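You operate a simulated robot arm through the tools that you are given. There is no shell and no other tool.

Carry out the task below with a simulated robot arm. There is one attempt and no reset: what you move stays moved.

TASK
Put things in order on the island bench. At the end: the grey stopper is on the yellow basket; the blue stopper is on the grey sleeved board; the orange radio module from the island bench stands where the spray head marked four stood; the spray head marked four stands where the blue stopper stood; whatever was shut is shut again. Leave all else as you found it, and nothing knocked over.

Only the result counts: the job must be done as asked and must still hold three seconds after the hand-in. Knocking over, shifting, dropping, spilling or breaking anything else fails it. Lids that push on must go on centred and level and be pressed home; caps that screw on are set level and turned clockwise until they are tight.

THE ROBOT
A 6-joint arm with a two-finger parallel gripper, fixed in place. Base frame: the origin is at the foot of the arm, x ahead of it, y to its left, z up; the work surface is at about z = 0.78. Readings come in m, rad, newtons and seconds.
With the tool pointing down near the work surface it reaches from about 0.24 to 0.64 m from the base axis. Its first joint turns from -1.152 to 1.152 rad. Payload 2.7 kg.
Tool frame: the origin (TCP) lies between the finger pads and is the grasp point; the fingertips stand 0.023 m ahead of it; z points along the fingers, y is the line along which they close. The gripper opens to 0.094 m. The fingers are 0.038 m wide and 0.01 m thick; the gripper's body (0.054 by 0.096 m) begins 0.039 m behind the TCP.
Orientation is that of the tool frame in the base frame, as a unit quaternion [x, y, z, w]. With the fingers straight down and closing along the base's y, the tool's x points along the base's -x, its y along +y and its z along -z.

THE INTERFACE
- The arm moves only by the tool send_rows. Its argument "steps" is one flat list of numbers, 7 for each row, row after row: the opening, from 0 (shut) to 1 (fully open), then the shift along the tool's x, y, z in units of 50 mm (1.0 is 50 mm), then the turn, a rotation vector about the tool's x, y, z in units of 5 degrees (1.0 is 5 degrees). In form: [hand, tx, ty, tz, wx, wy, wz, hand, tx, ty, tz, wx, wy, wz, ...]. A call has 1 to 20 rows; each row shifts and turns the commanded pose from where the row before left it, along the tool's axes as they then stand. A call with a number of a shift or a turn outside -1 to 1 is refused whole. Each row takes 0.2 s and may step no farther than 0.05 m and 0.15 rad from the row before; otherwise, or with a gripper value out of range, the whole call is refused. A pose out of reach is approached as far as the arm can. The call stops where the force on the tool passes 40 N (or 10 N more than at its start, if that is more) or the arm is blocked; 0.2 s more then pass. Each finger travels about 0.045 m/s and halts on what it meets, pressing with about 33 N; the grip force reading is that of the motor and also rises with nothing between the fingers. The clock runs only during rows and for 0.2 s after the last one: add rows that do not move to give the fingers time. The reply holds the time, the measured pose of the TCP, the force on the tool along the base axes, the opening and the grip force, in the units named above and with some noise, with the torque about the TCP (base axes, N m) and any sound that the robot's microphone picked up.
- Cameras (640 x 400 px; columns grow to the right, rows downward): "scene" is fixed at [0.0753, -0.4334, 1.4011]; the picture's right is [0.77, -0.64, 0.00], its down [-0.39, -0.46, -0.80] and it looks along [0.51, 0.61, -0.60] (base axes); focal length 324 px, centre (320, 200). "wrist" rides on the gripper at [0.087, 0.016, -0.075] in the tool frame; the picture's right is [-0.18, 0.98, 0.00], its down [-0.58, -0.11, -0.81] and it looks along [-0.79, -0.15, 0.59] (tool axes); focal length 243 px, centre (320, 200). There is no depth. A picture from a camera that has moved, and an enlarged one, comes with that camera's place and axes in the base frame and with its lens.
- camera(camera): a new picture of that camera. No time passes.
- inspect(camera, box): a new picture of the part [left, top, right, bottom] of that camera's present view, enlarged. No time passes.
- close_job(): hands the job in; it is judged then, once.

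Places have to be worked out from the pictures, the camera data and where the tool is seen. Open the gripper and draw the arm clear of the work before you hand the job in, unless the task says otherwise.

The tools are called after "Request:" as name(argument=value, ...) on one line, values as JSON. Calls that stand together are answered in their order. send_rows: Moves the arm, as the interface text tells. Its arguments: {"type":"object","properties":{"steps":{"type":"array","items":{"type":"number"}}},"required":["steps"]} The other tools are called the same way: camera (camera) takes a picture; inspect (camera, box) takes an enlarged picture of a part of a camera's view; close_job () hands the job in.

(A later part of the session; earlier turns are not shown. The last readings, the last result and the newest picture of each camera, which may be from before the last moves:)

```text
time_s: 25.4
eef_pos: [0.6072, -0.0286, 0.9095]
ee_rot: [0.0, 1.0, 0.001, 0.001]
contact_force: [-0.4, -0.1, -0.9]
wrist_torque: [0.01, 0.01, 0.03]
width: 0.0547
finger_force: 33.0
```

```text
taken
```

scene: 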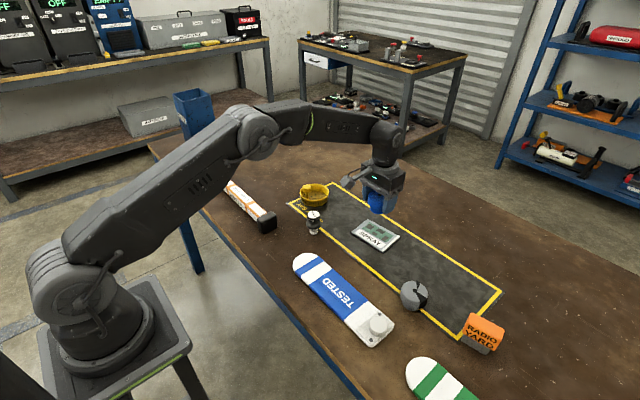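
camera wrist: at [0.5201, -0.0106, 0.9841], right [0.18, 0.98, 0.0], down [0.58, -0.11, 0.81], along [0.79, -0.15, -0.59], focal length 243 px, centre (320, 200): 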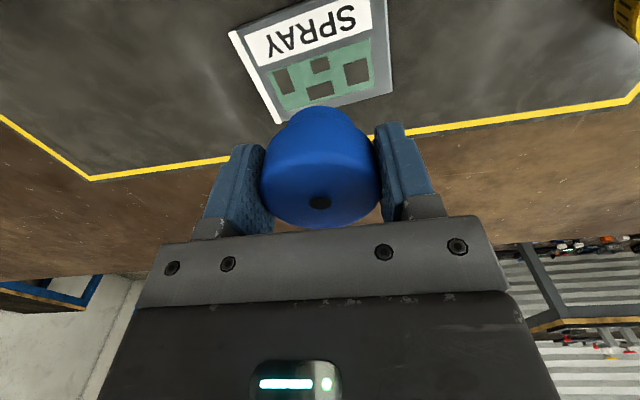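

Over the board now. I'll descend to just above the expected contact height (about 0.824) and look.

Request:
send_rows(steps=[0, 0, 0, 0.2, 0, 0, 0, 0, 0, 0, 0.4, 0, 0, 0, 0, 0, 0, 0.4, 0, 0, 0, 0, 0, 0, 0.3, 0, 0, 0, 0, 0, 0, 0.2, 0, 0, 0, 0, 0, 0, 0, 0, 0, 0])

Request:
camera(camera="wrist")

Request:
inspect(camera="scene", box=[330, 190, 426, 260])

```text
time_s: 26.8
eef_pos: [0.6087, -0.0278, 0.838]
ee_rot: [-0.001, 1.0, 0.0, 0.001]
contact_force: [-0.8, 0.6, -0.4]
wrist_torque: [0.02, 0.02, -0.02]
width: 0.0548
finger_force: 32.4
```

```text
taken
camera wrist: at [0.5212, -0.0101, 0.9119], right [0.18, 0.98, 0.0], down [0.58, -0.11, 0.81], along [0.79, -0.15, -0.59], focal length 243 px, centre (320, 200)
```

wrist: 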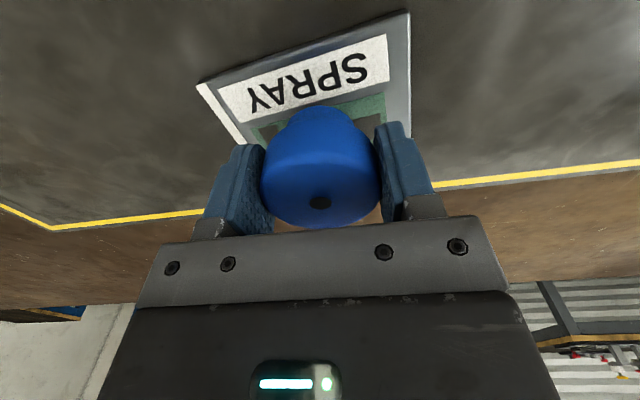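

```text
5.71 times, centred on (378, 225) of scene
camera zoom: at [0.0753, -0.4334, 1.4011], right [0.77, -0.64, 0.0], down [-0.39, -0.46, -0.8], along [0.51, 0.61, -0.6], focal length 1850 px, centre (-11, 57)
```

zoom: 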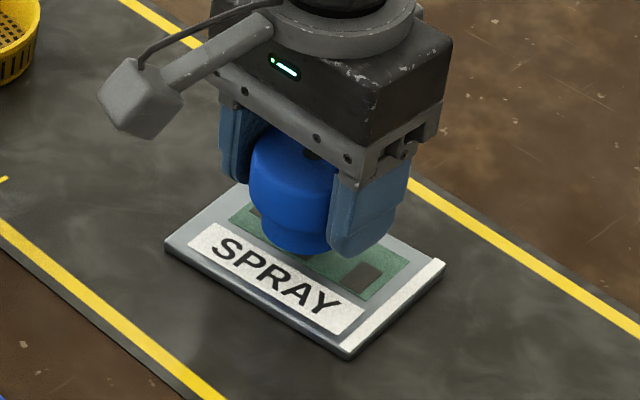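

Well placed over the board. Lowering in small steps, watching the vertical force.

Request:
send_rows(steps=[0, 0, 0, 0.06, 0, 0, 0, 0, 0, 0, 0.06, 0, 0, 0, 0, 0, 0, 0.06, 0, 0, 0, 0, 0, 0, 0, 0, 0, 0])

```text
time_s: 27.8
eef_pos: [0.6088, -0.0297, 0.8295]
ee_rot: [0.0, 1.0, 0.001, 0.001]
contact_force: [-0.1, 0.1, -0.6]
wrist_torque: [-0.02, -0.01, -0.01]
width: 0.0547
finger_force: 32.8
```

Request:
send_rows(steps=[0, 0, 0, 0.03, 0, 0, 0, 0, 0, 0, 0.03, 0, 0, 0, 0, 0, 0, 0, 0, 0, 0])

Request:
inspect(camera="scene", box=[330, 190, 426, 260])

```text
time_s: 28.6
eef_pos: [0.6078, -0.028, 0.8264]
ee_rot: [0.001, 1.0, 0.0, 0.001]
contact_force: [0.6, 0.2, -0.3]
wrist_torque: [-0.01, 0.03, -0.01]
width: 0.0546
finger_force: 32.9
```

```text
5.71 times, centred on (378, 225) of scene
camera zoom: at [0.0753, -0.4334, 1.4011], right [0.77, -0.64, 0.0], down [-0.39, -0.46, -0.8], along [0.51, 0.61, -0.6], focal length 1850 px, centre (-11, 57)
```

zoom: 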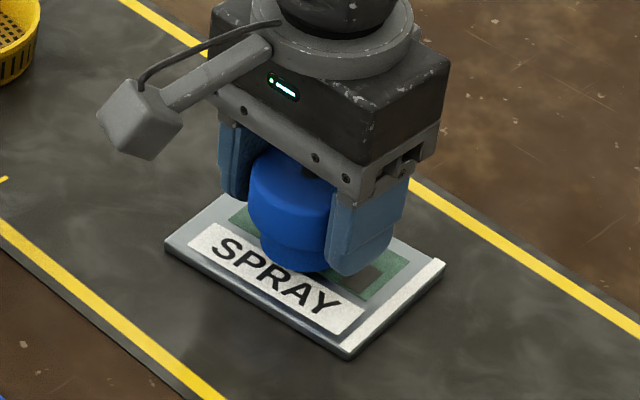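

Very near the board, but no contact force yet. A few more 1 mm steps.

Request:
send_rows(steps=[0, 0, 0, 0.02, 0, 0, 0, 0, 0, 0, 0.02, 0, 0, 0, 0, 0, 0, 0, 0, 0, 0])

```text
time_s: 29.4
eef_pos: [0.608, -0.028, 0.8248]
ee_rot: [0.001, 1.0, 0.001, 0.0]
contact_force: [0.0, -0.2, -1.1]
wrist_torque: [-0.01, -0.02, -0.01]
width: 0.0551
finger_force: 33.3
```

Request:
send_rows(steps=[0, 0, 0, 0.02, 0, 0, 0, 0, 0, 0, 0.02, 0, 0, 0, 0, 0, 0, 0, 0, 0, 0])

```text
time_s: 30.2
eef_pos: [0.609, -0.0274, 0.8219]
ee_rot: [0.0, 1.0, 0.001, 0.004]
contact_force: [-5.9, -1.8, 14.9]
wrist_torque: [-0.09, 0.18, 0.03]
width: 0.0547
finger_force: 33.0
```

Contact felt at about 0.822 (15 N). I'll ease up 1 mm, then open slowly and let it settle.

Request:
send_rows(steps=[0, 0, 0, -0.018, 0, 0, 0, 0, 0, 0, 0, 0, 0, 0, 0.62, 0, 0, 0, 0, 0, 0, 0.7, 0, 0, 0, 0, 0, 0, 0.8, 0, 0, 0, 0, 0, 0, 0.9, 0, 0, 0, 0, 0, 0, 1, 0, 0, 0, 0, 0, 0, 1, 0, 0, 0, 0, 0, 0])

Request:
inspect(camera="scene", box=[330, 190, 426, 260])

Request:
camera(camera="wrist")

```text
time_s: 32.0
eef_pos: [0.6077, -0.0269, 0.8251]
ee_rot: [0.0, 1.0, 0.001, 0.001]
contact_force: [-0.5, 0.2, -0.1]
wrist_torque: [0.01, 0.0, -0.03]
width: 0.0937
finger_force: 0.1
```

```text
5.71 times, centred on (378, 225) of scene
camera zoom: at [0.0753, -0.4334, 1.4011], right [0.77, -0.64, 0.0], down [-0.39, -0.46, -0.8], along [0.51, 0.61, -0.6], focal length 1850 px, centre (-11, 57)
```

zoom: 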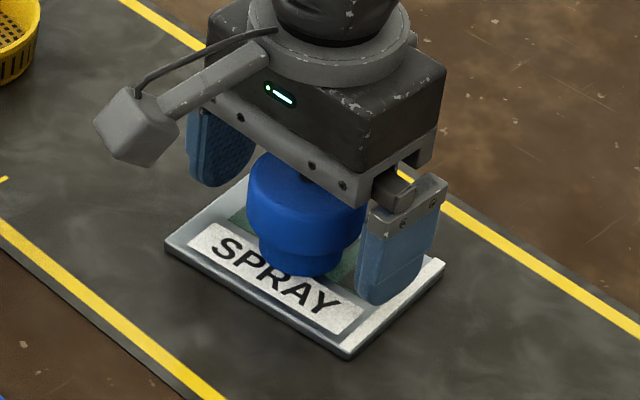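

```text
taken
camera wrist: at [0.5203, -0.0102, 0.8973], right [0.18, 0.98, 0.0], down [0.58, -0.11, 0.81], along [0.79, -0.15, -0.59], focal length 243 px, centre (320, 200)
```

wrist: 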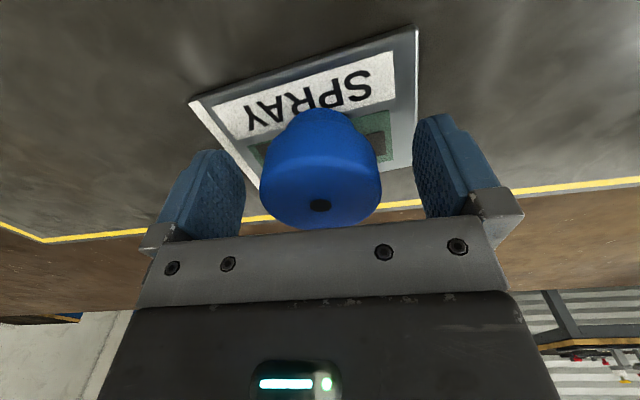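

The blue stopper stands upright on the board. I'll rise straight up and go look at the spray head near (0.49, 0.09).

Request:
send_rows(steps=[1, 0, 0, -0.4, 0, 0, 0, 1, 0, 0, -0.6, 0, 0, 0, 1, 0, 0, -0.6, 0, 0, 0, 1, 0.712, 0.468, 0, 0, 0, 0, 1, 0.712, 0.468, 0, 0, 0, 0, 1, 0.712, 0.468, 0, 0, 0, 0, 1, 0.712, 0.468, 0, 0, 0, 0, 1, 0.712, 0.468, 0, 0, 0, 0, 1, 0, 0, 0, 0, 0, 0])

Request:
camera(camera="wrist")

Request:
camera(camera="scene")

```text
time_s: 34.0
eef_pos: [0.4313, 0.0874, 0.9037]
ee_rot: [0.0, 1.0, 0.001, 0.001]
contact_force: [-0.5, -0.3, -0.6]
wrist_torque: [0.01, -0.01, -0.01]
width: 0.0942
finger_force: 0.1
```

```text
taken
camera wrist: at [0.3434, 0.1051, 0.978], right [0.18, 0.98, 0.0], down [0.58, -0.11, 0.81], along [0.79, -0.15, -0.59], focal length 243 px, centre (320, 200)
```

wrist: 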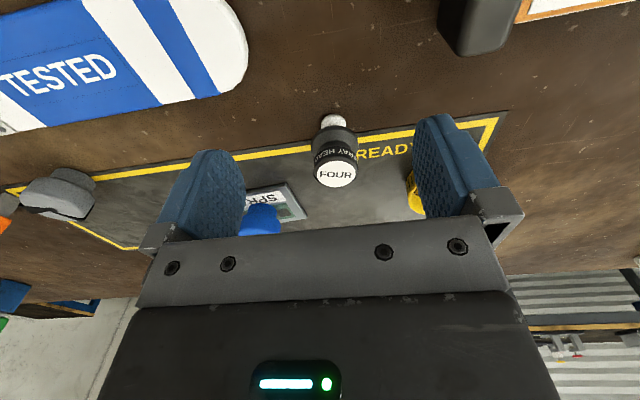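

```text
taken
```

scene: 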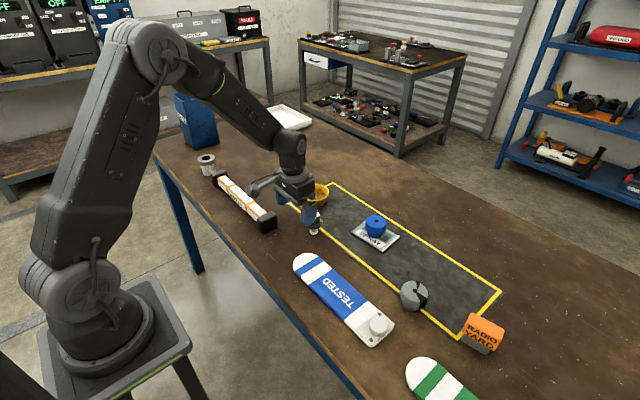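

Request:
inspect(camera="wrist", box=[290, 105, 380, 195])

Request:
inspect(camera="scene", box=[350, 200, 414, 260])

```text
4.44 times, centred on (335, 150) of wrist
camera zoom: at [0.3434, 0.1051, 0.978], right [0.18, 0.98, 0.0], down [0.58, -0.11, 0.81], along [0.79, -0.15, -0.59], focal length 1078 px, centre (253, 422)
```

zoom: 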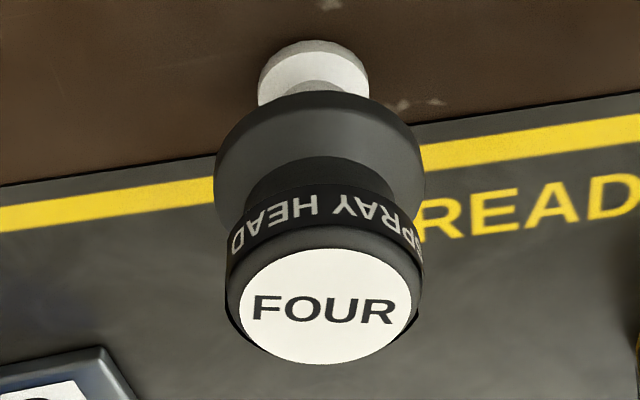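

```text
6.67 times, centred on (382, 230) of scene
camera zoom: at [0.0753, -0.4333, 1.4011], right [0.77, -0.64, 0.0], down [-0.39, -0.46, -0.8], along [0.51, 0.61, -0.6], focal length 2158 px, centre (-93, 0)
```

zoom: 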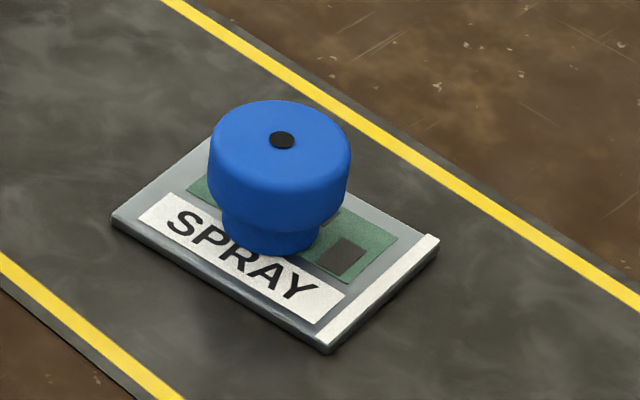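

The spray head is centred about (0.490, 0.092), with its top near 0.845 and its flange around 0.809–0.825. I'll move over it and lower partway to verify.

Request:
send_rows(steps=[1, -0.587, 0.043, 0, 0, 0, 0, 1, -0.587, 0.043, 0, 0, 0, 0, 1, 0, 0, 0.5, 0, 0, 0, 1, 0, 0, 0.3, 0, 0, 0, 1, 0, 0, 0, 0, 0, 0])

Request:
camera(camera="wrist")

Request:
inspect(camera="scene", box=[264, 170, 360, 250])

```text
time_s: 35.2
eef_pos: [0.4892, 0.0916, 0.8624]
ee_rot: [0.0, 1.0, 0.001, 0.001]
contact_force: [0.0, 0.4, -0.2]
wrist_torque: [-0.01, -0.02, 0.0]
width: 0.0939
finger_force: 0.1
```

```text
taken
camera wrist: at [0.4015, 0.1096, 0.9364], right [0.18, 0.98, 0.0], down [0.58, -0.11, 0.81], along [0.79, -0.15, -0.59], focal length 243 px, centre (320, 200)
```

wrist: 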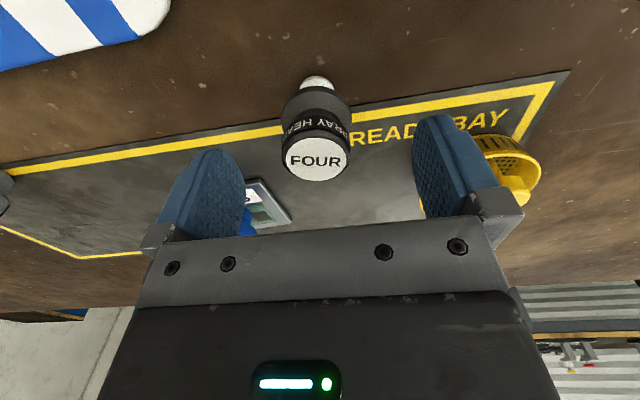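

```text
5.00 times, centred on (312, 210) of scene
camera zoom: at [0.0753, -0.4334, 1.4011], right [0.77, -0.64, 0.0], down [-0.39, -0.46, -0.8], along [0.51, 0.61, -0.6], focal length 1619 px, centre (360, 150)
```

zoom: 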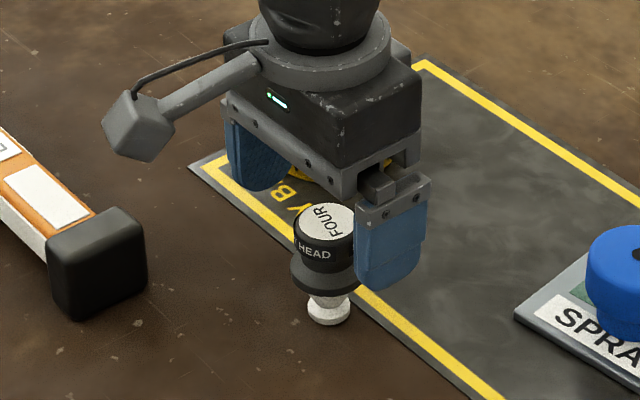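

Aligned: the label centre projects to (0.489, 0.091). Lowering to flange height and closing.

Request:
send_rows(steps=[1, 0, 0, 0.45, 0, 0, 0, 1, 0, 0, 0.45, 0, 0, 0, 1, 0, 0, 0, 0, 0, 0, 0, 0, 0, 0, 0, 0, 0, 0, 0, 0, 0, 0, 0, 0, 0, 0, 0, 0, 0, 0, 0, 0, 0, 0, 0, 0, 0, 0, 0, 0, 0, 0, 0, 0, 0, 0, 0, 0, 0, 0, 0, 0, 0, 0, 0, 0, 0, 0, 0])

Request:
camera(camera="wrist")

Request:
inspect(camera="scene", box=[264, 170, 360, 250])

```text
time_s: 37.4
eef_pos: [0.4878, 0.093, 0.8176]
ee_rot: [0.0, 1.0, 0.001, 0.002]
contact_force: [-0.2, 0.9, 0.1]
wrist_torque: [0.01, 0.03, -0.02]
width: 0.0394
finger_force: 32.8
```

```text
taken
camera wrist: at [0.4009, 0.11, 0.8921], right [0.18, 0.98, 0.0], down [0.58, -0.11, 0.81], along [0.79, -0.15, -0.59], focal length 243 px, centre (320, 200)
```

wrist: 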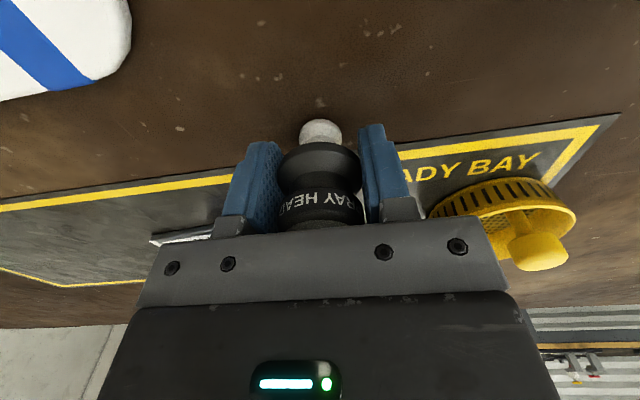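

```text
5.00 times, centred on (312, 210) of scene
camera zoom: at [0.0753, -0.4334, 1.4011], right [0.77, -0.64, 0.0], down [-0.39, -0.46, -0.8], along [0.51, 0.61, -0.6], focal length 1619 px, centre (360, 150)
```

zoom: 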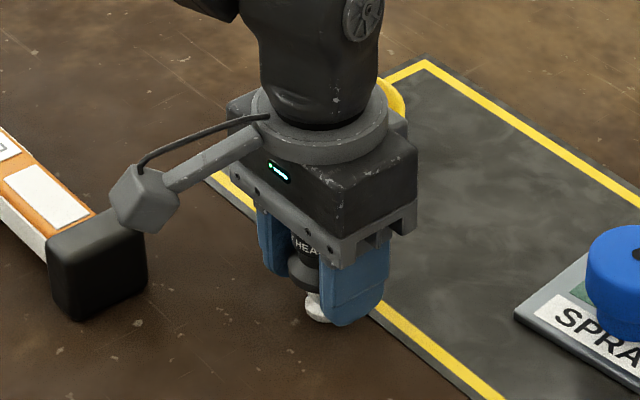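

Gripped on the flange (39.4 mm). The spray head's spot is recorded as (0.490, 0.092); lifting gently.

Request:
send_rows(steps=[0, 0, 0, -0.03, 0, 0, 0, 0, 0, 0, -0.06, 0, 0, 0, 0, 0, 0, -0.1, 0, 0, 0, 0, 0, 0, -0.15, 0, 0, 0, 0, 0, 0, -0.2, 0, 0, 0, 0, 0, 0, -0.25, 0, 0, 0, 0, 0, 0, -0.25, 0, 0, 0, 0, 0, 0, -0.25, 0, 0, 0, 0, 0, 0, -0.25, 0, 0, 0, 0, 0, 0, -0.2, 0, 0, 0, 0, 0, 0, -0.1, 0, 0, 0, 0, 0, 0, 0, 0, 0, 0])

Request:
camera(camera="wrist")

```text
time_s: 40.0
eef_pos: [0.4873, 0.0937, 0.9091]
ee_rot: [0.001, 1.0, 0.001, 0.001]
contact_force: [-0.1, -0.3, -0.4]
wrist_torque: [0.02, -0.01, 0.02]
width: 0.0392
finger_force: 32.2
```

```text
taken
camera wrist: at [0.3999, 0.1114, 0.9841], right [0.18, 0.98, 0.0], down [0.58, -0.11, 0.81], along [0.79, -0.15, -0.59], focal length 243 px, centre (320, 200)
```

wrist: 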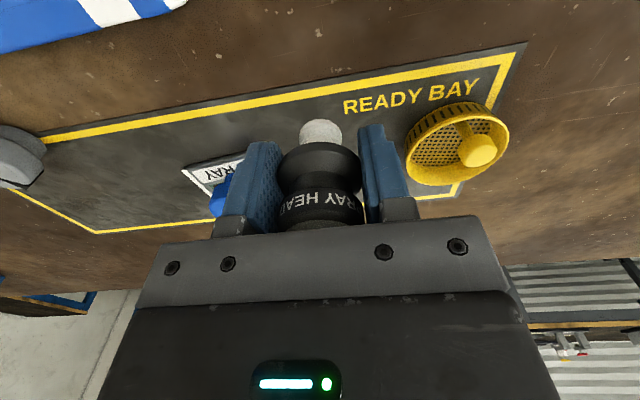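

Held steady. Carrying it along +y to the blue stopper's former place.

Request:
send_rows(steps=[0, 0, 0.2, 0, 0, 0, 0, 0, 0, 0.5, 0, 0, 0, 0, 0, 0, 0.7, 0, 0, 0, 0, 0, 0, 0.7, 0, 0, 0, 0, 0, 0, 0.7, 0, 0, 0, 0, 0, 0, 0.7, 0, 0, 0, 0, 0, 0, 0.7, 0, 0, 0, 0, 0, 0, 0.7, 0, 0, 0, 0, 0, 0, 0.48, 0, 0, 0, 0, 0, 0, 0.2, 0, 0, 0, 0, 0, 0, 0, 0, 0, 0, 0])

Request:
camera(camera="wrist")

Request:
inspect(camera="scene", box=[180, 110, 340, 210])

```text
time_s: 42.4
eef_pos: [0.4882, 0.373, 0.9132]
ee_rot: [0.0, 1.0, 0.0, 0.0]
contact_force: [0.3, 0.5, -0.9]
wrist_torque: [-0.02, -0.01, 0.02]
width: 0.0393
finger_force: 32.8
```

```text
taken
camera wrist: at [0.4005, 0.3906, 0.9875], right [0.18, 0.98, 0.0], down [0.58, -0.11, 0.81], along [0.79, -0.15, -0.59], focal length 243 px, centre (320, 200)
```

wrist: 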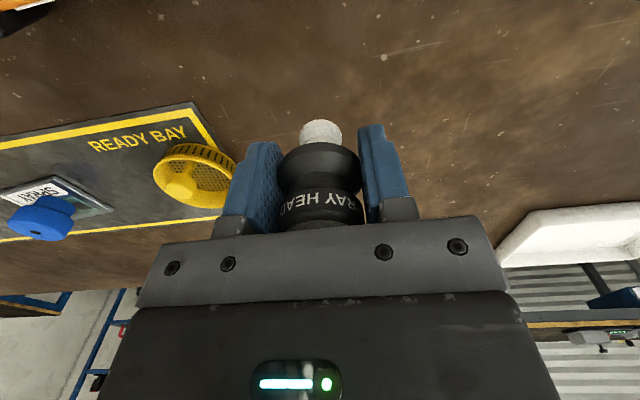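

```text
4.00 times, centred on (260, 160) of scene
camera zoom: at [0.0753, -0.4333, 1.4011], right [0.77, -0.64, 0.0], down [-0.39, -0.46, -0.8], along [0.51, 0.61, -0.6], focal length 1295 px, centre (560, 360)
```

zoom: 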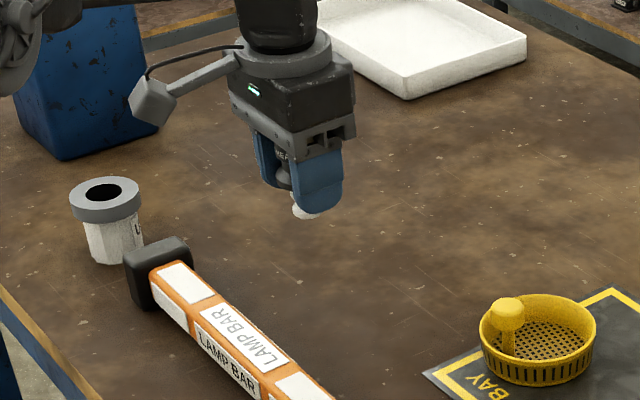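

On target at (0.488, 0.373). Lowering to just above the bench.

Request:
send_rows(steps=[0, 0, 0, 0.2, 0, 0, 0, 0, 0, 0, 0.35, 0, 0, 0, 0, 0, 0, 0.4, 0, 0, 0, 0, 0, 0, 0.4, 0, 0, 0, 0, 0, 0, 0.25, 0, 0, 0, 0, 0, 0, 0.14, 0, 0, 0, 0, 0, 0, 0, 0, 0, 0])

Request:
inspect(camera="scene", box=[210, 130, 306, 200])

```text
time_s: 44.0
eef_pos: [0.487, 0.3723, 0.8235]
ee_rot: [0.0, 1.0, 0.001, 0.001]
contact_force: [-0.6, 0.7, 0.2]
wrist_torque: [-0.01, 0.0, 0.0]
width: 0.0392
finger_force: 32.9
```

```text
5.71 times, centred on (258, 165) of scene
camera zoom: at [0.0753, -0.4334, 1.4011], right [0.77, -0.64, 0.0], down [-0.39, -0.46, -0.8], along [0.51, 0.61, -0.6], focal length 1850 px, centre (674, 400)
```

zoom: 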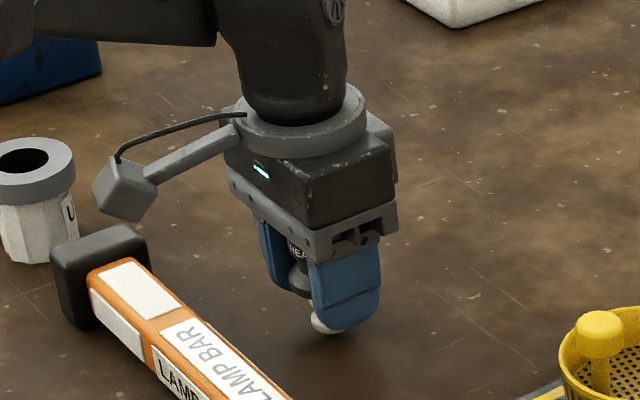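

Still a few millimetres up; I'll step down 1 mm at a time.

Request:
send_rows(steps=[0, 0, 0, 0.03, 0, 0, 0, 0, 0, 0, 0.03, 0, 0, 0, 0, 0, 0, 0, 0, 0, 0])

Request:
send_rows(steps=[0, 0, 0, 0.02, 0, 0, 0, 0, 0, 0, 0, 0, 0, 0])

Request:
send_rows(steps=[0, 0, 0, 0.02, 0, 0, 0, 0, 0, 0, 0, 0, 0, 0])

```text
time_s: 44.8
eef_pos: [0.488, 0.3737, 0.8207]
ee_rot: [-0.001, 1.0, 0.0, 0.001]
contact_force: [-0.3, 0.2, -0.3]
wrist_torque: [0.01, -0.02, -0.02]
width: 0.0392
finger_force: 33.3
```

```text
time_s: 45.4
eef_pos: [0.4883, 0.3729, 0.8191]
ee_rot: [0.0, 1.0, 0.0, 0.002]
contact_force: [0.2, 0.5, -0.7]
wrist_torque: [-0.03, 0.0, 0.03]
width: 0.0392
finger_force: 32.6
```

```text
time_s: 46.0
eef_pos: [0.4887, 0.3729, 0.8174]
ee_rot: [0.0, 1.0, 0.001, 0.001]
contact_force: [-1.1, 0.5, -1.2]
wrist_torque: [-0.02, -0.02, 0.01]
width: 0.039
finger_force: 33.4
```

Request:
send_rows(steps=[0, 0, 0, 0.015, 0, 0, 0, 0, 0, 0, 0, 0, 0, 0])

```text
time_s: 46.6
eef_pos: [0.4885, 0.373, 0.8178]
ee_rot: [0.0, 1.0, 0.001, 0.001]
contact_force: [0.3, -0.3, -0.1]
wrist_torque: [0.0, 0.0, 0.02]
width: 0.0394
finger_force: 32.6
```

Request:
send_rows(steps=[0, 0, 0, 0.02, 0, 0, 0, 0, 0, 0, 0, 0, 0, 0])

Request:
inspect(camera="scene", box=[234, 160, 282, 200])

```text
time_s: 47.2
eef_pos: [0.4886, 0.3736, 0.8171]
ee_rot: [-0.002, 1.0, 0.001, 0.001]
contact_force: [-3.0, -1.0, 7.3]
wrist_torque: [-0.01, 0.1, -0.01]
width: 0.039
finger_force: 32.8
```

```text
10.00 times, centred on (258, 180) of scene
camera zoom: at [0.0752, -0.4335, 1.4011], right [0.77, -0.64, 0.0], down [-0.39, -0.46, -0.8], along [0.51, 0.61, -0.6], focal length 3237 px, centre (940, 400)
```

zoom: 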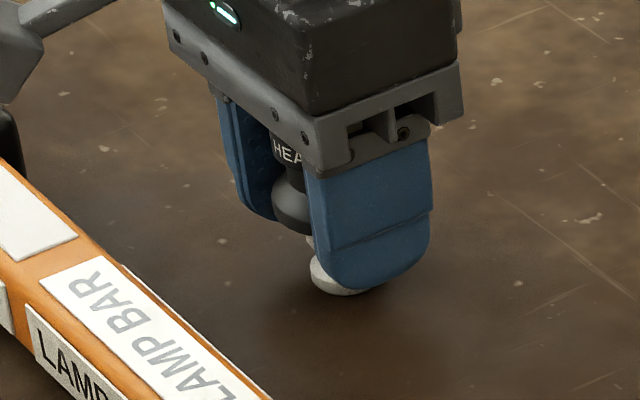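

Foot touches the bench (7 N). I'll relieve slightly and open slowly.

Request:
send_rows(steps=[0, 0, 0, -0.008, 0, 0, 0, 0.45, 0, 0, 0, 0, 0, 0, 0.5, 0, 0, 0, 0, 0, 0, 0.6, 0, 0, 0, 0, 0, 0, 0.75, 0, 0, 0, 0, 0, 0, 0.9, 0, 0, 0, 0, 0, 0, 1, 0, 0, 0, 0, 0, 0, 1, 0, 0, 0, 0, 0, 0])

Request:
camera(camera="wrist")

Request:
inspect(camera="scene", box=[210, 130, 306, 200])

```text
time_s: 49.0
eef_pos: [0.4886, 0.3714, 0.8172]
ee_rot: [0.001, 1.0, 0.001, 0.001]
contact_force: [0.6, -0.3, -0.4]
wrist_torque: [0.01, -0.02, 0.02]
width: 0.0941
finger_force: 0.0
```

```text
taken
camera wrist: at [0.4012, 0.3895, 0.8914], right [0.18, 0.98, 0.0], down [0.58, -0.11, 0.81], along [0.79, -0.15, -0.59], focal length 243 px, centre (320, 200)
```

wrist: 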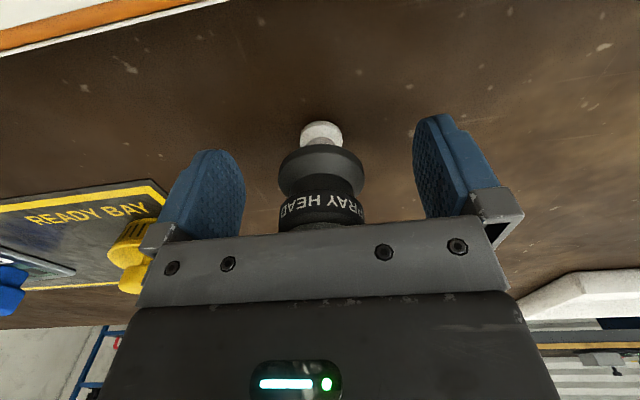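

```text
5.71 times, centred on (258, 165) of scene
camera zoom: at [0.0753, -0.4334, 1.4011], right [0.77, -0.64, 0.0], down [-0.39, -0.46, -0.8], along [0.51, 0.61, -0.6], focal length 1850 px, centre (674, 400)
```

zoom: 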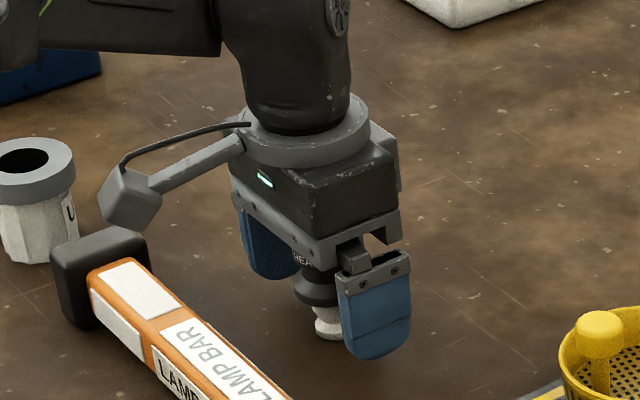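

The spray head stands in place. Rising clear and heading toward the radio module at about (0.53, -0.37).

Request:
send_rows(steps=[1, 0, 0, -0.4, 0, 0, 0, 1, 0, 0, -0.8, 0, 0, 0, 1, 0, 0, -0.8, 0, 0, 0, 1, 0.03, -0.93, 0, 0, 0, 0, 1, 0.03, -0.93, 0, 0, 0, 0, 1, 0.03, -0.93, 0, 0, 0, 0, 1, 0.03, -0.93, 0, 0, 0, 0, 1, 0.03, -0.93, 0, 0, 0, 0, 1, 0.03, -0.93, 0, 0, 0, 0, 1, 0.03, -0.93, 0, 0, 0, 0, 1, 0.03, -0.93, 0, 0, 0, 0, 1, 0.03, -0.93, 0, 0, 0, 0, 1, 0.03, -0.93, 0, 0, 0, 0, 1, 0.03, -0.93, 0, 0, 0, 0, 1, 0.03, -0.93, 0, 0, 0, 0, 1, 0.03, -0.93, 0, 0, 0, 0, 1, 0, 0, 0, 0, 0, 0])

Request:
camera(camera="wrist")

Request:
camera(camera="scene")

Request:
inspect(camera="scene", box=[180, 140, 340, 240])

```text
time_s: 52.6
eef_pos: [0.4689, -0.2313, 0.9191]
ee_rot: [-0.001, 1.0, 0.001, 0.001]
contact_force: [-0.8, -0.8, 0.4]
wrist_torque: [-0.06, 0.01, -0.01]
width: 0.094
finger_force: 0.1
```

```text
taken
camera wrist: at [0.3817, -0.2141, 0.9932], right [0.18, 0.98, 0.0], down [0.58, -0.11, 0.81], along [0.79, -0.15, -0.59], focal length 243 px, centre (320, 200)
```

wrist: 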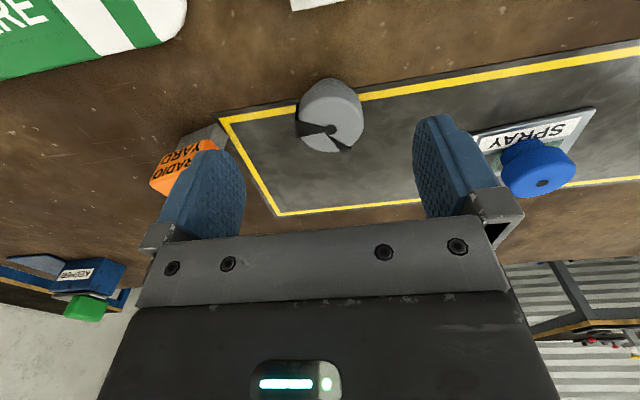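

```text
taken
```

scene: 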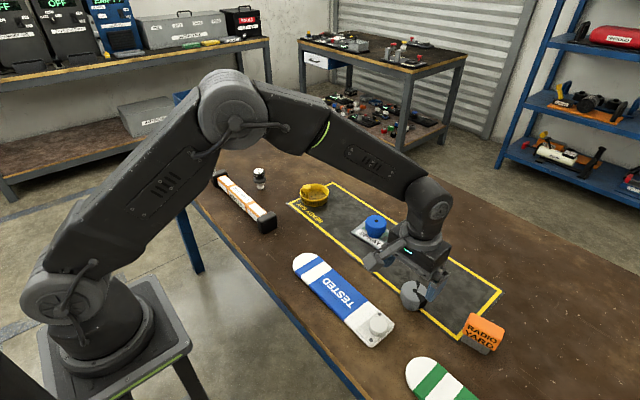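

```text
4.00 times, centred on (260, 190) of scene
camera zoom: at [0.0753, -0.4334, 1.4011], right [0.77, -0.64, 0.0], down [-0.39, -0.46, -0.8], along [0.51, 0.61, -0.6], focal length 1295 px, centre (560, 240)
```

zoom: 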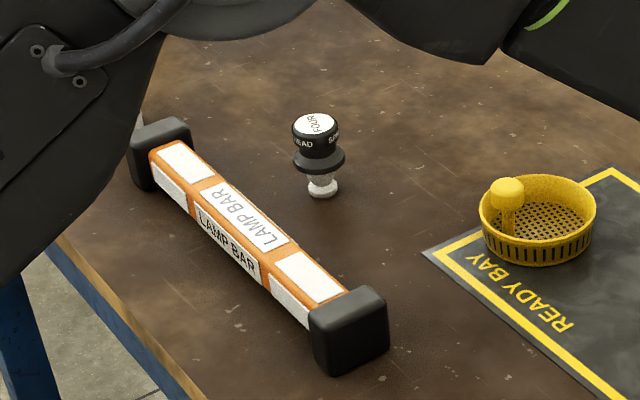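

The spray head stands well in its new place. Now a closer look at the radio module.

Request:
send_rows(steps=[1, -0.1, -0.7, 0, 0, 0, 0, 1, -0.1, -0.7, 0, 0, 0, 0, 1, -0.1, -0.7, 0, 0, 0, 0, 1, 0, 0, 0, 0, 0, 0])

Request:
camera(camera="wrist")

Request:
inspect(camera="scene", box=[440, 300, 536, 370])

```text
time_s: 53.6
eef_pos: [0.4822, -0.3371, 0.9177]
ee_rot: [-0.001, 1.0, 0.001, 0.001]
contact_force: [-0.4, 0.5, 0.4]
wrist_torque: [0.03, 0.01, 0.01]
width: 0.0942
finger_force: 0.0
```

```text
taken
camera wrist: at [0.3953, -0.3208, 0.9923], right [0.18, 0.98, 0.0], down [0.58, -0.11, 0.81], along [0.79, -0.15, -0.59], focal length 243 px, centre (320, 200)
```

wrist: 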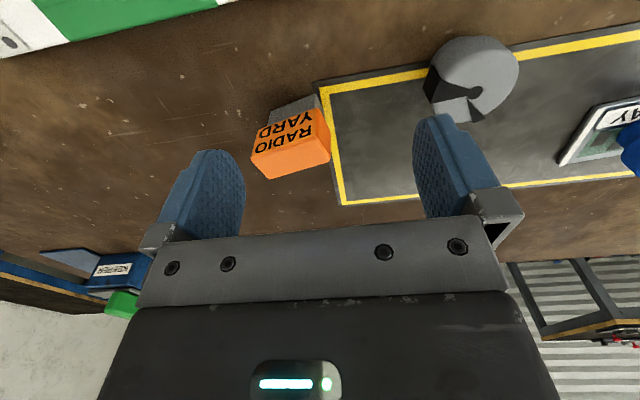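

```text
5.71 times, centred on (488, 335) of scene
camera zoom: at [0.0753, -0.4334, 1.4011], right [0.77, -0.64, 0.0], down [-0.39, -0.46, -0.8], along [0.51, 0.61, -0.6], focal length 1850 px, centre (-640, -571)
```

zoom: 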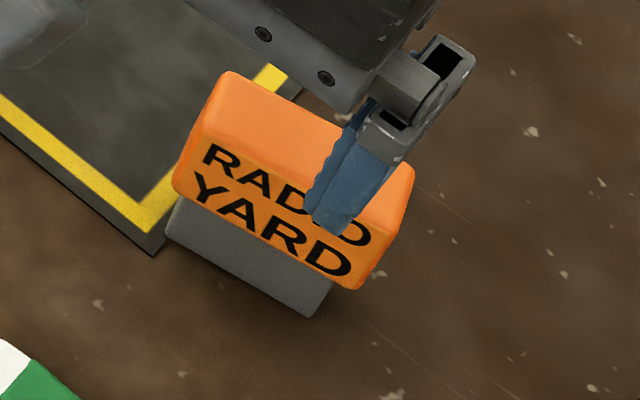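

Request:
inspect(camera="wrist", box=[230, 80, 350, 190])

Request:
inspect(camera="wrist", box=[410, 20, 530, 130])

```text
3.64 times, centred on (290, 135) of wrist
camera zoom: at [0.3953, -0.3208, 0.9923], right [0.18, 0.98, 0.0], down [0.58, -0.11, 0.81], along [0.79, -0.15, -0.59], focal length 882 px, centre (429, 436)
```

zoom: 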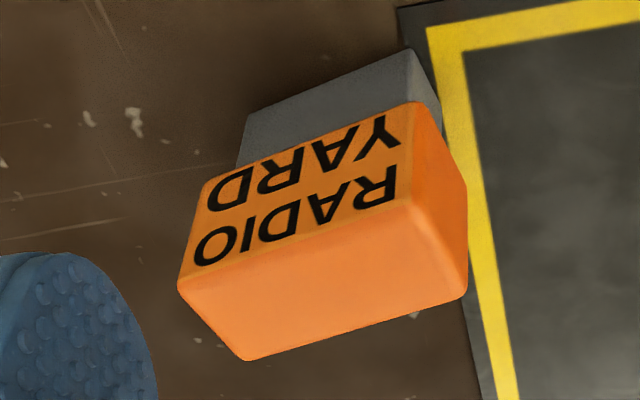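

```text
3.64 times, centred on (470, 75) of wrist
camera zoom: at [0.3953, -0.3208, 0.9923], right [0.18, 0.98, 0.0], down [0.58, -0.11, 0.81], along [0.79, -0.15, -0.59], focal length 882 px, centre (-226, 654)
```

zoom: 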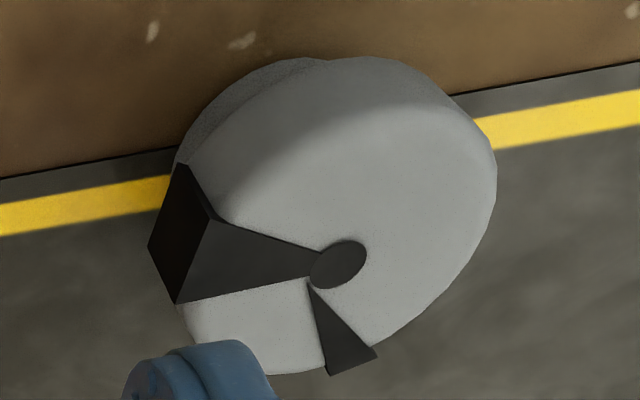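

The radio's long axis is yawed about 14° and its centre is near (0.533, -0.370); the orange body spans z 0.81–0.845. That is near the reach limit, so I'll yaw the gripper to match, move over it slightly on the near side, and check.

Request:
send_rows(steps=[1, 0, 0, 0, 0, 0, -0.933, 1, 0, 0, 0, 0, 0, -0.933, 1, 0, 0, 0, 0, 0, -0.933, 1, -0.3545, -0.439, 0, 0, 0, 0, 1, -0.3545, -0.439, 0, 0, 0, 0, 1, 0, 0, 0.3, 0, 0, 0, 1, 0, 0, 0.3, 0, 0, 0, 1, 0, 0, 0, 0, 0, 0])

Request:
camera(camera="wrist")

Request:
inspect(camera="scene", box=[420, 280, 548, 370])

```text
time_s: 55.4
eef_pos: [0.5239, -0.3674, 0.885]
ee_rot: [-0.123, 0.992, 0.0, 0.0]
contact_force: [0.3, -0.2, -0.1]
wrist_torque: [-0.02, 0.0, -0.02]
width: 0.094
finger_force: 0.1
out of reach, approached as far as the arm can: row 5
```

```text
taken
camera wrist: at [0.435, -0.3725, 0.9591], right [-0.06, 1.0, 0.0], down [0.59, 0.03, 0.81], along [0.81, 0.05, -0.59], focal length 243 px, centre (320, 200)
```

wrist: 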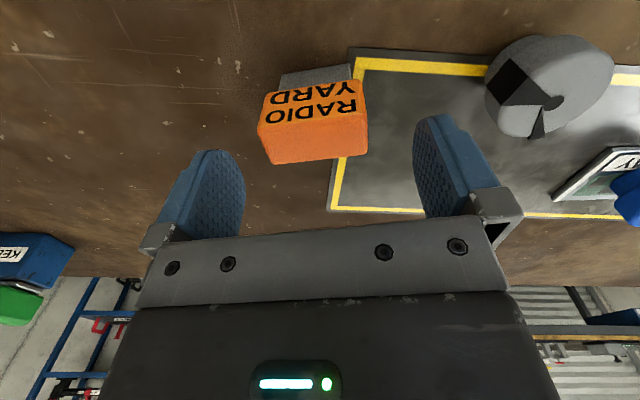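

```text
4.44 times, centred on (484, 325) of scene
camera zoom: at [0.0753, -0.4334, 1.4011], right [0.77, -0.64, 0.0], down [-0.39, -0.46, -0.8], along [0.51, 0.61, -0.6], focal length 1439 px, centre (-409, -356)
```

zoom: 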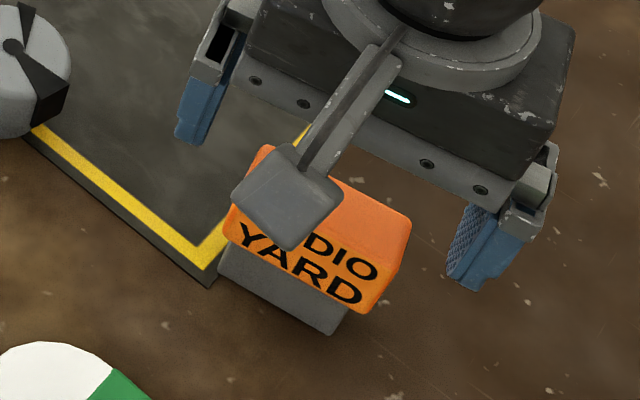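

Reach tops out at about r = 0.640 with the tool vertical, which is about 9 mm short of the box centre. I'll enlarge to see how the box sits relative to the fingers.

Request:
inspect(camera="wrist", box=[240, 50, 400, 180])

```text
3.08 times, centred on (320, 115) of wrist
camera zoom: at [0.435, -0.3725, 0.9591], right [-0.06, 1.0, 0.0], down [0.59, 0.03, 0.81], along [0.81, 0.05, -0.59], focal length 746 px, centre (320, 462)
```

zoom: 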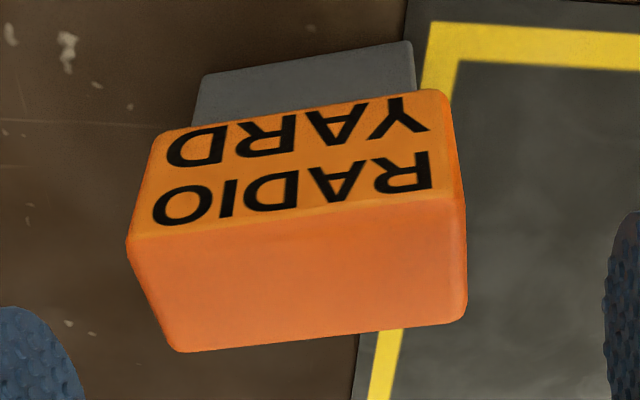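

The box centre is about (0.531, -0.370), so the pads here cover most of its depth, including the centre of mass. I'll shift slightly sideways to centre it between the fingers, then lower to grip height.

Request:
send_rows(steps=[1, 0.05, -0.05, 0, 0, 0, 0, 1, 0, 0, 0.38, 0, 0, 0, 1, 0, 0, 0.38, 0, 0, 0, 1, 0, 0, 0.36, 0, 0, 0, 1, 0, 0, 0, 0, 0, 0])

Request:
camera(camera="wrist")

Request:
inspect(camera="scene", box=[420, 280, 548, 370])

```text
time_s: 56.6
eef_pos: [0.5224, -0.3701, 0.8293]
ee_rot: [-0.123, 0.992, 0.0, 0.001]
contact_force: [1.0, -0.1, 0.9]
wrist_torque: [0.0, 0.0, -0.01]
width: 0.0941
finger_force: 0.1
```

```text
taken
camera wrist: at [0.4333, -0.3754, 0.9035], right [-0.06, 1.0, 0.0], down [0.59, 0.03, 0.81], along [0.81, 0.05, -0.59], focal length 243 px, centre (320, 200)
```

wrist: 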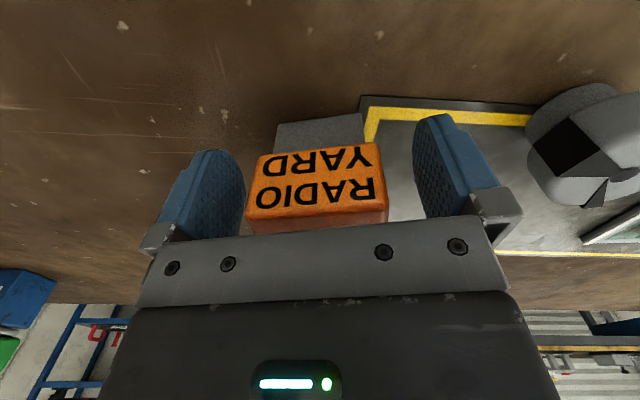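

```text
4.44 times, centred on (484, 325) of scene
camera zoom: at [0.0753, -0.4334, 1.4011], right [0.77, -0.64, 0.0], down [-0.39, -0.46, -0.8], along [0.51, 0.61, -0.6], focal length 1439 px, centre (-409, -356)
```

zoom: 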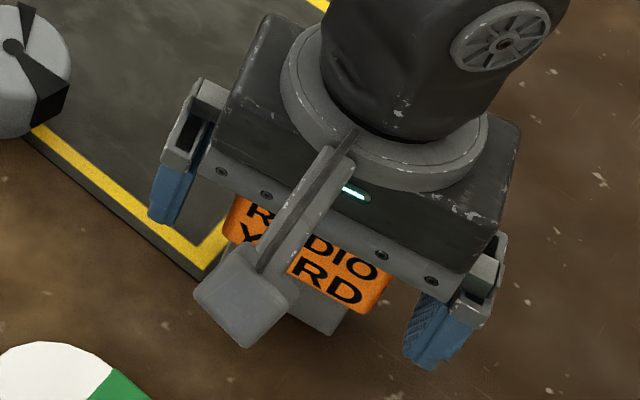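

In place: the box is centred between the fingers to within about 2 mm. Closing.

Request:
send_rows(steps=[0, 0, 0, 0, 0, 0, 0, 0, 0, 0, 0, 0, 0, 0, 0, 0, 0, 0, 0, 0, 0, 0, 0, 0, 0, 0, 0, 0, 0, 0, 0, 0, 0, 0, 0, 0, 0, 0, 0, 0, 0, 0])

Request:
send_rows(steps=[0, 0, 0, -0.03, 0, 0, 0, 0, 0, 0, -0.05, 0, 0, 0, 0, 0, 0, -0.08, 0, 0, 0, 0, 0, 0, -0.1, 0, 0, 0, 0, 0, 0, 0, 0, 0, 0])

Request:
camera(camera="wrist")

Request:
inspect(camera="scene", box=[420, 280, 548, 370])

```text
time_s: 58.0
eef_pos: [0.522, -0.3704, 0.8292]
ee_rot: [-0.123, 0.992, 0.0, 0.001]
contact_force: [-1.0, 0.6, 1.7]
wrist_torque: [0.07, 0.08, 0.02]
width: 0.0616
finger_force: 33.1
```

```text
time_s: 59.2
eef_pos: [0.5242, -0.3715, 0.8435]
ee_rot: [-0.123, 0.992, 0.001, 0.0]
contact_force: [0.3, -0.6, -1.9]
wrist_torque: [-0.02, 0.02, 0.0]
width: 0.0616
finger_force: 33.1
```

```text
taken
camera wrist: at [0.4351, -0.3756, 0.9174], right [-0.06, 1.0, 0.0], down [0.59, 0.03, 0.81], along [0.81, 0.05, -0.59], focal length 243 px, centre (320, 200)
```

wrist: 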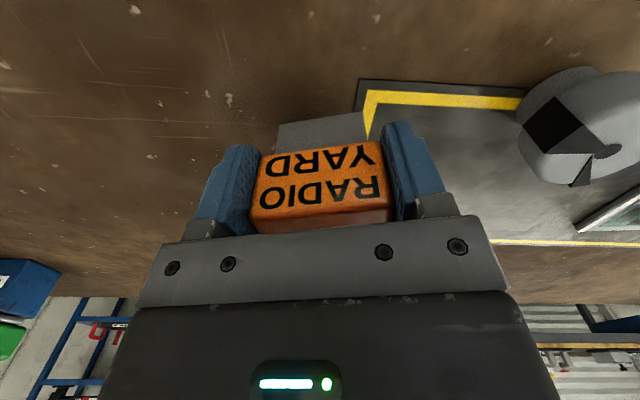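

```text
4.44 times, centred on (484, 325) of scene
camera zoom: at [0.0754, -0.4334, 1.4011], right [0.77, -0.64, 0.0], down [-0.39, -0.46, -0.8], along [0.51, 0.61, -0.6], focal length 1439 px, centre (-409, -356)
```

zoom: 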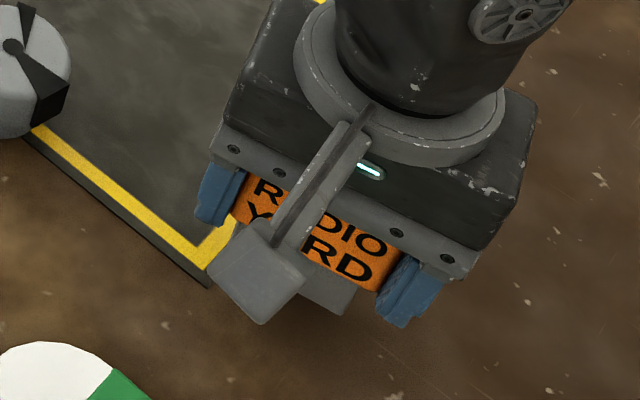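

The radio is lifted cleanly (61.6 mm wide; its bottom is about 49 mm below the TCP). I'll continue up and turn the yaw back to 0 so its base clears the mat edge at the spray head's old spot.

Request:
send_rows(steps=[0, 0, 0, -0.1, 0, 0, 0, 0, 0, 0, -0.15, 0, 0, 0, 0, 0, 0, -0.2, 0, 0, 0, 0, 0, 0, -0.25, 0, 0, 0, 0, 0, 0, -0.25, 0, 0, 0, 0, 0, 0, -0.25, 0, 0, 0, 0, 0, 0, -0.25, 0, 0, 0, 0, 0, 0, -0.25, 0, 0, 0, 0, 0, 0, -0.15, 0, 0, 0, 0, 0, 0, -0.1, 0, 0, 0, 0, 0.2, 0.2, 0, 0, 0, 0, 0, 0, 0, 0, 0, 0, 0.47, 0, 0, 0, 0, 0, 0, 0.47, 0, 0, 0, 0, 0, 0, 0.47, 0, 0, 0, 0, 0, 0, 0.47, 0, 0, 0, 0, 0, 0, 0.47, 0, 0, 0, 0, 0, 0, 0.47, 0, 0, 0, 0, 0, 0, 0])

Request:
camera(camera="wrist")

```text
time_s: 63.0
eef_pos: [0.5117, -0.3648, 0.9408]
ee_rot: [0.001, 1.0, 0.0, 0.001]
contact_force: [-0.5, -0.2, -1.2]
wrist_torque: [0.0, 0.02, 0.0]
width: 0.0617
finger_force: 33.2
```

```text
taken
camera wrist: at [0.4241, -0.3473, 1.0146], right [0.19, 0.98, 0.0], down [0.58, -0.11, 0.81], along [0.79, -0.15, -0.59], focal length 243 px, centre (320, 200)
```

wrist: 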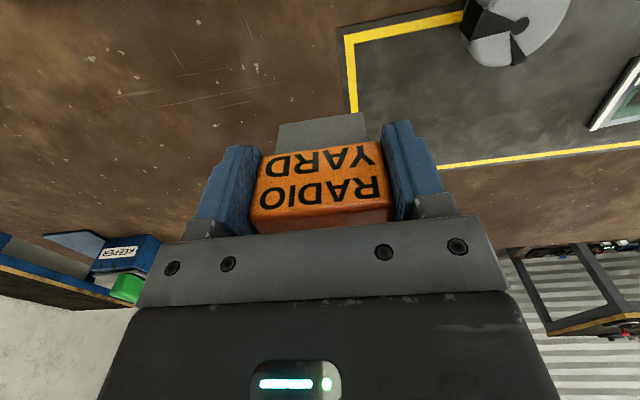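

The radio is stable in the grip. Its centre is about 10 mm ahead of the TCP, so I'll carry it to TCP (0.479, 0.092), which puts it on the spray head's old spot.

Request:
send_rows(steps=[0, 0.0474, 0.3, 0, 0, 0, 0, 0, 0.0474, 0.7, 0, 0, 0, 0, 0, 0.0474, 0.7, 0, 0, 0, 0, 0, 0.0474, 0.7, 0, 0, 0, 0, 0, 0.0474, 0.7, 0, 0, 0, 0, 0, 0.0474, 0.7, 0, 0, 0, 0, 0, 0.0474, 0.7, 0, 0, 0, 0, 0, 0.0474, 0.7, 0, 0, 0, 0, 0, 0.0474, 0.7, 0, 0, 0, 0, 0, 0.0474, 0.7, 0, 0, 0, 0, 0, 0.0474, 0.7, 0, 0, 0, 0, 0, 0.0474, 0.7, 0, 0, 0, 0, 0, 0.0474, 0.7, 0, 0, 0, 0, 0, 0.0474, 0.436, 0, 0, 0, 0, 0, 0, 0, 0, 0, 0, 0])

Request:
camera(camera="wrist")

Request:
inspect(camera="scene", box=[240, 150, 400, 250])

```text
time_s: 66.2
eef_pos: [0.4777, 0.0925, 0.9414]
ee_rot: [0.0, 1.0, 0.001, 0.001]
contact_force: [-0.6, -0.2, -2.0]
wrist_torque: [-0.06, 0.01, 0.01]
width: 0.0618
finger_force: 33.1
```

```text
taken
camera wrist: at [0.3899, 0.1099, 1.0159], right [0.19, 0.98, 0.0], down [0.58, -0.11, 0.81], along [0.79, -0.15, -0.59], focal length 243 px, centre (320, 200)
```

wrist: 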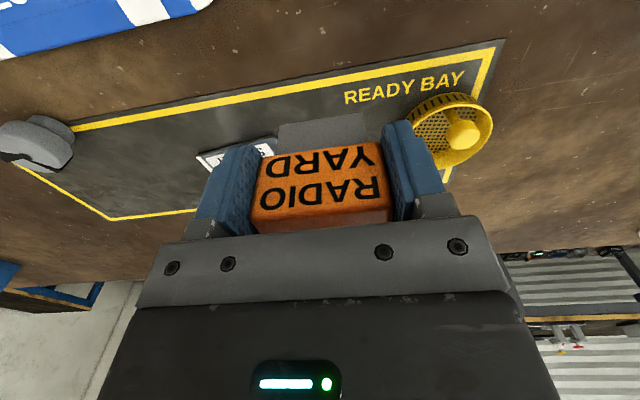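

```text
4.00 times, centred on (320, 200) of scene
camera zoom: at [0.0754, -0.4333, 1.4011], right [0.77, -0.64, 0.0], down [-0.39, -0.46, -0.8], along [0.51, 0.61, -0.6], focal length 1295 px, centre (320, 200)
```

zoom: 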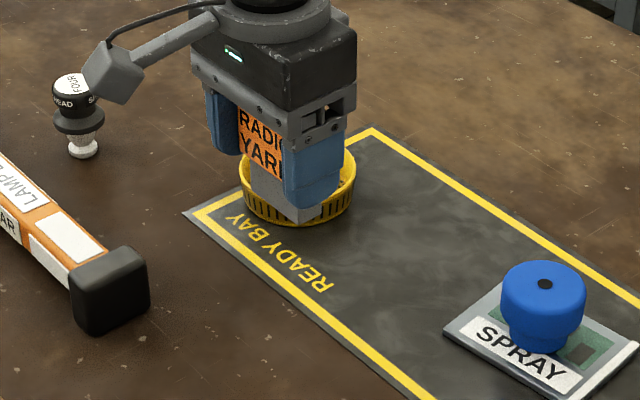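

Over the spot. Lowering to a few millimetres above the bench.

Request:
send_rows(steps=[0, 0, 0, 0.2, 0, 0, 0, 0, 0, 0, 0.4, 0, 0, 0, 0, 0, 0, 0.4, 0, 0, 0, 0, 0, 0, 0.4, 0, 0, 0, 0, 0, 0, 0.35, 0, 0, 0, 0, 0, 0, 0.2, 0, 0, 0, 0, 0, 0, 0.15, 0, 0, 0, 0, 0, 0, 0, 0, 0, 0])

Request:
camera(camera="wrist")

Request:
inspect(camera="scene", box=[264, 180, 360, 260])

```text
time_s: 68.0
eef_pos: [0.4774, 0.0933, 0.8358]
ee_rot: [0.0, 1.0, 0.001, 0.002]
contact_force: [-0.3, 0.1, -1.8]
wrist_torque: [0.0, 0.05, 0.0]
width: 0.062
finger_force: 32.8
```

```text
taken
camera wrist: at [0.3896, 0.11, 0.9104], right [0.18, 0.98, 0.0], down [0.58, -0.11, 0.81], along [0.79, -0.15, -0.59], focal length 243 px, centre (320, 200)
```

wrist: 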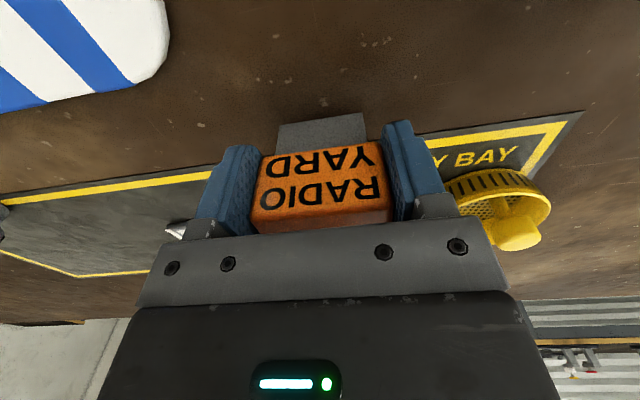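

```text
5.00 times, centred on (312, 220) of scene
camera zoom: at [0.0754, -0.4334, 1.4011], right [0.77, -0.64, 0.0], down [-0.39, -0.46, -0.8], along [0.51, 0.61, -0.6], focal length 1619 px, centre (360, 100)
```

zoom: 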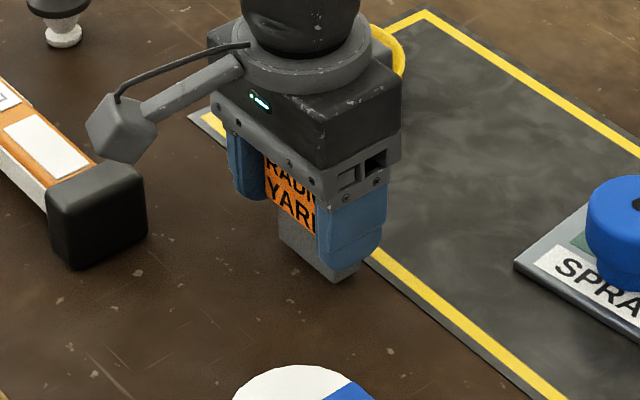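

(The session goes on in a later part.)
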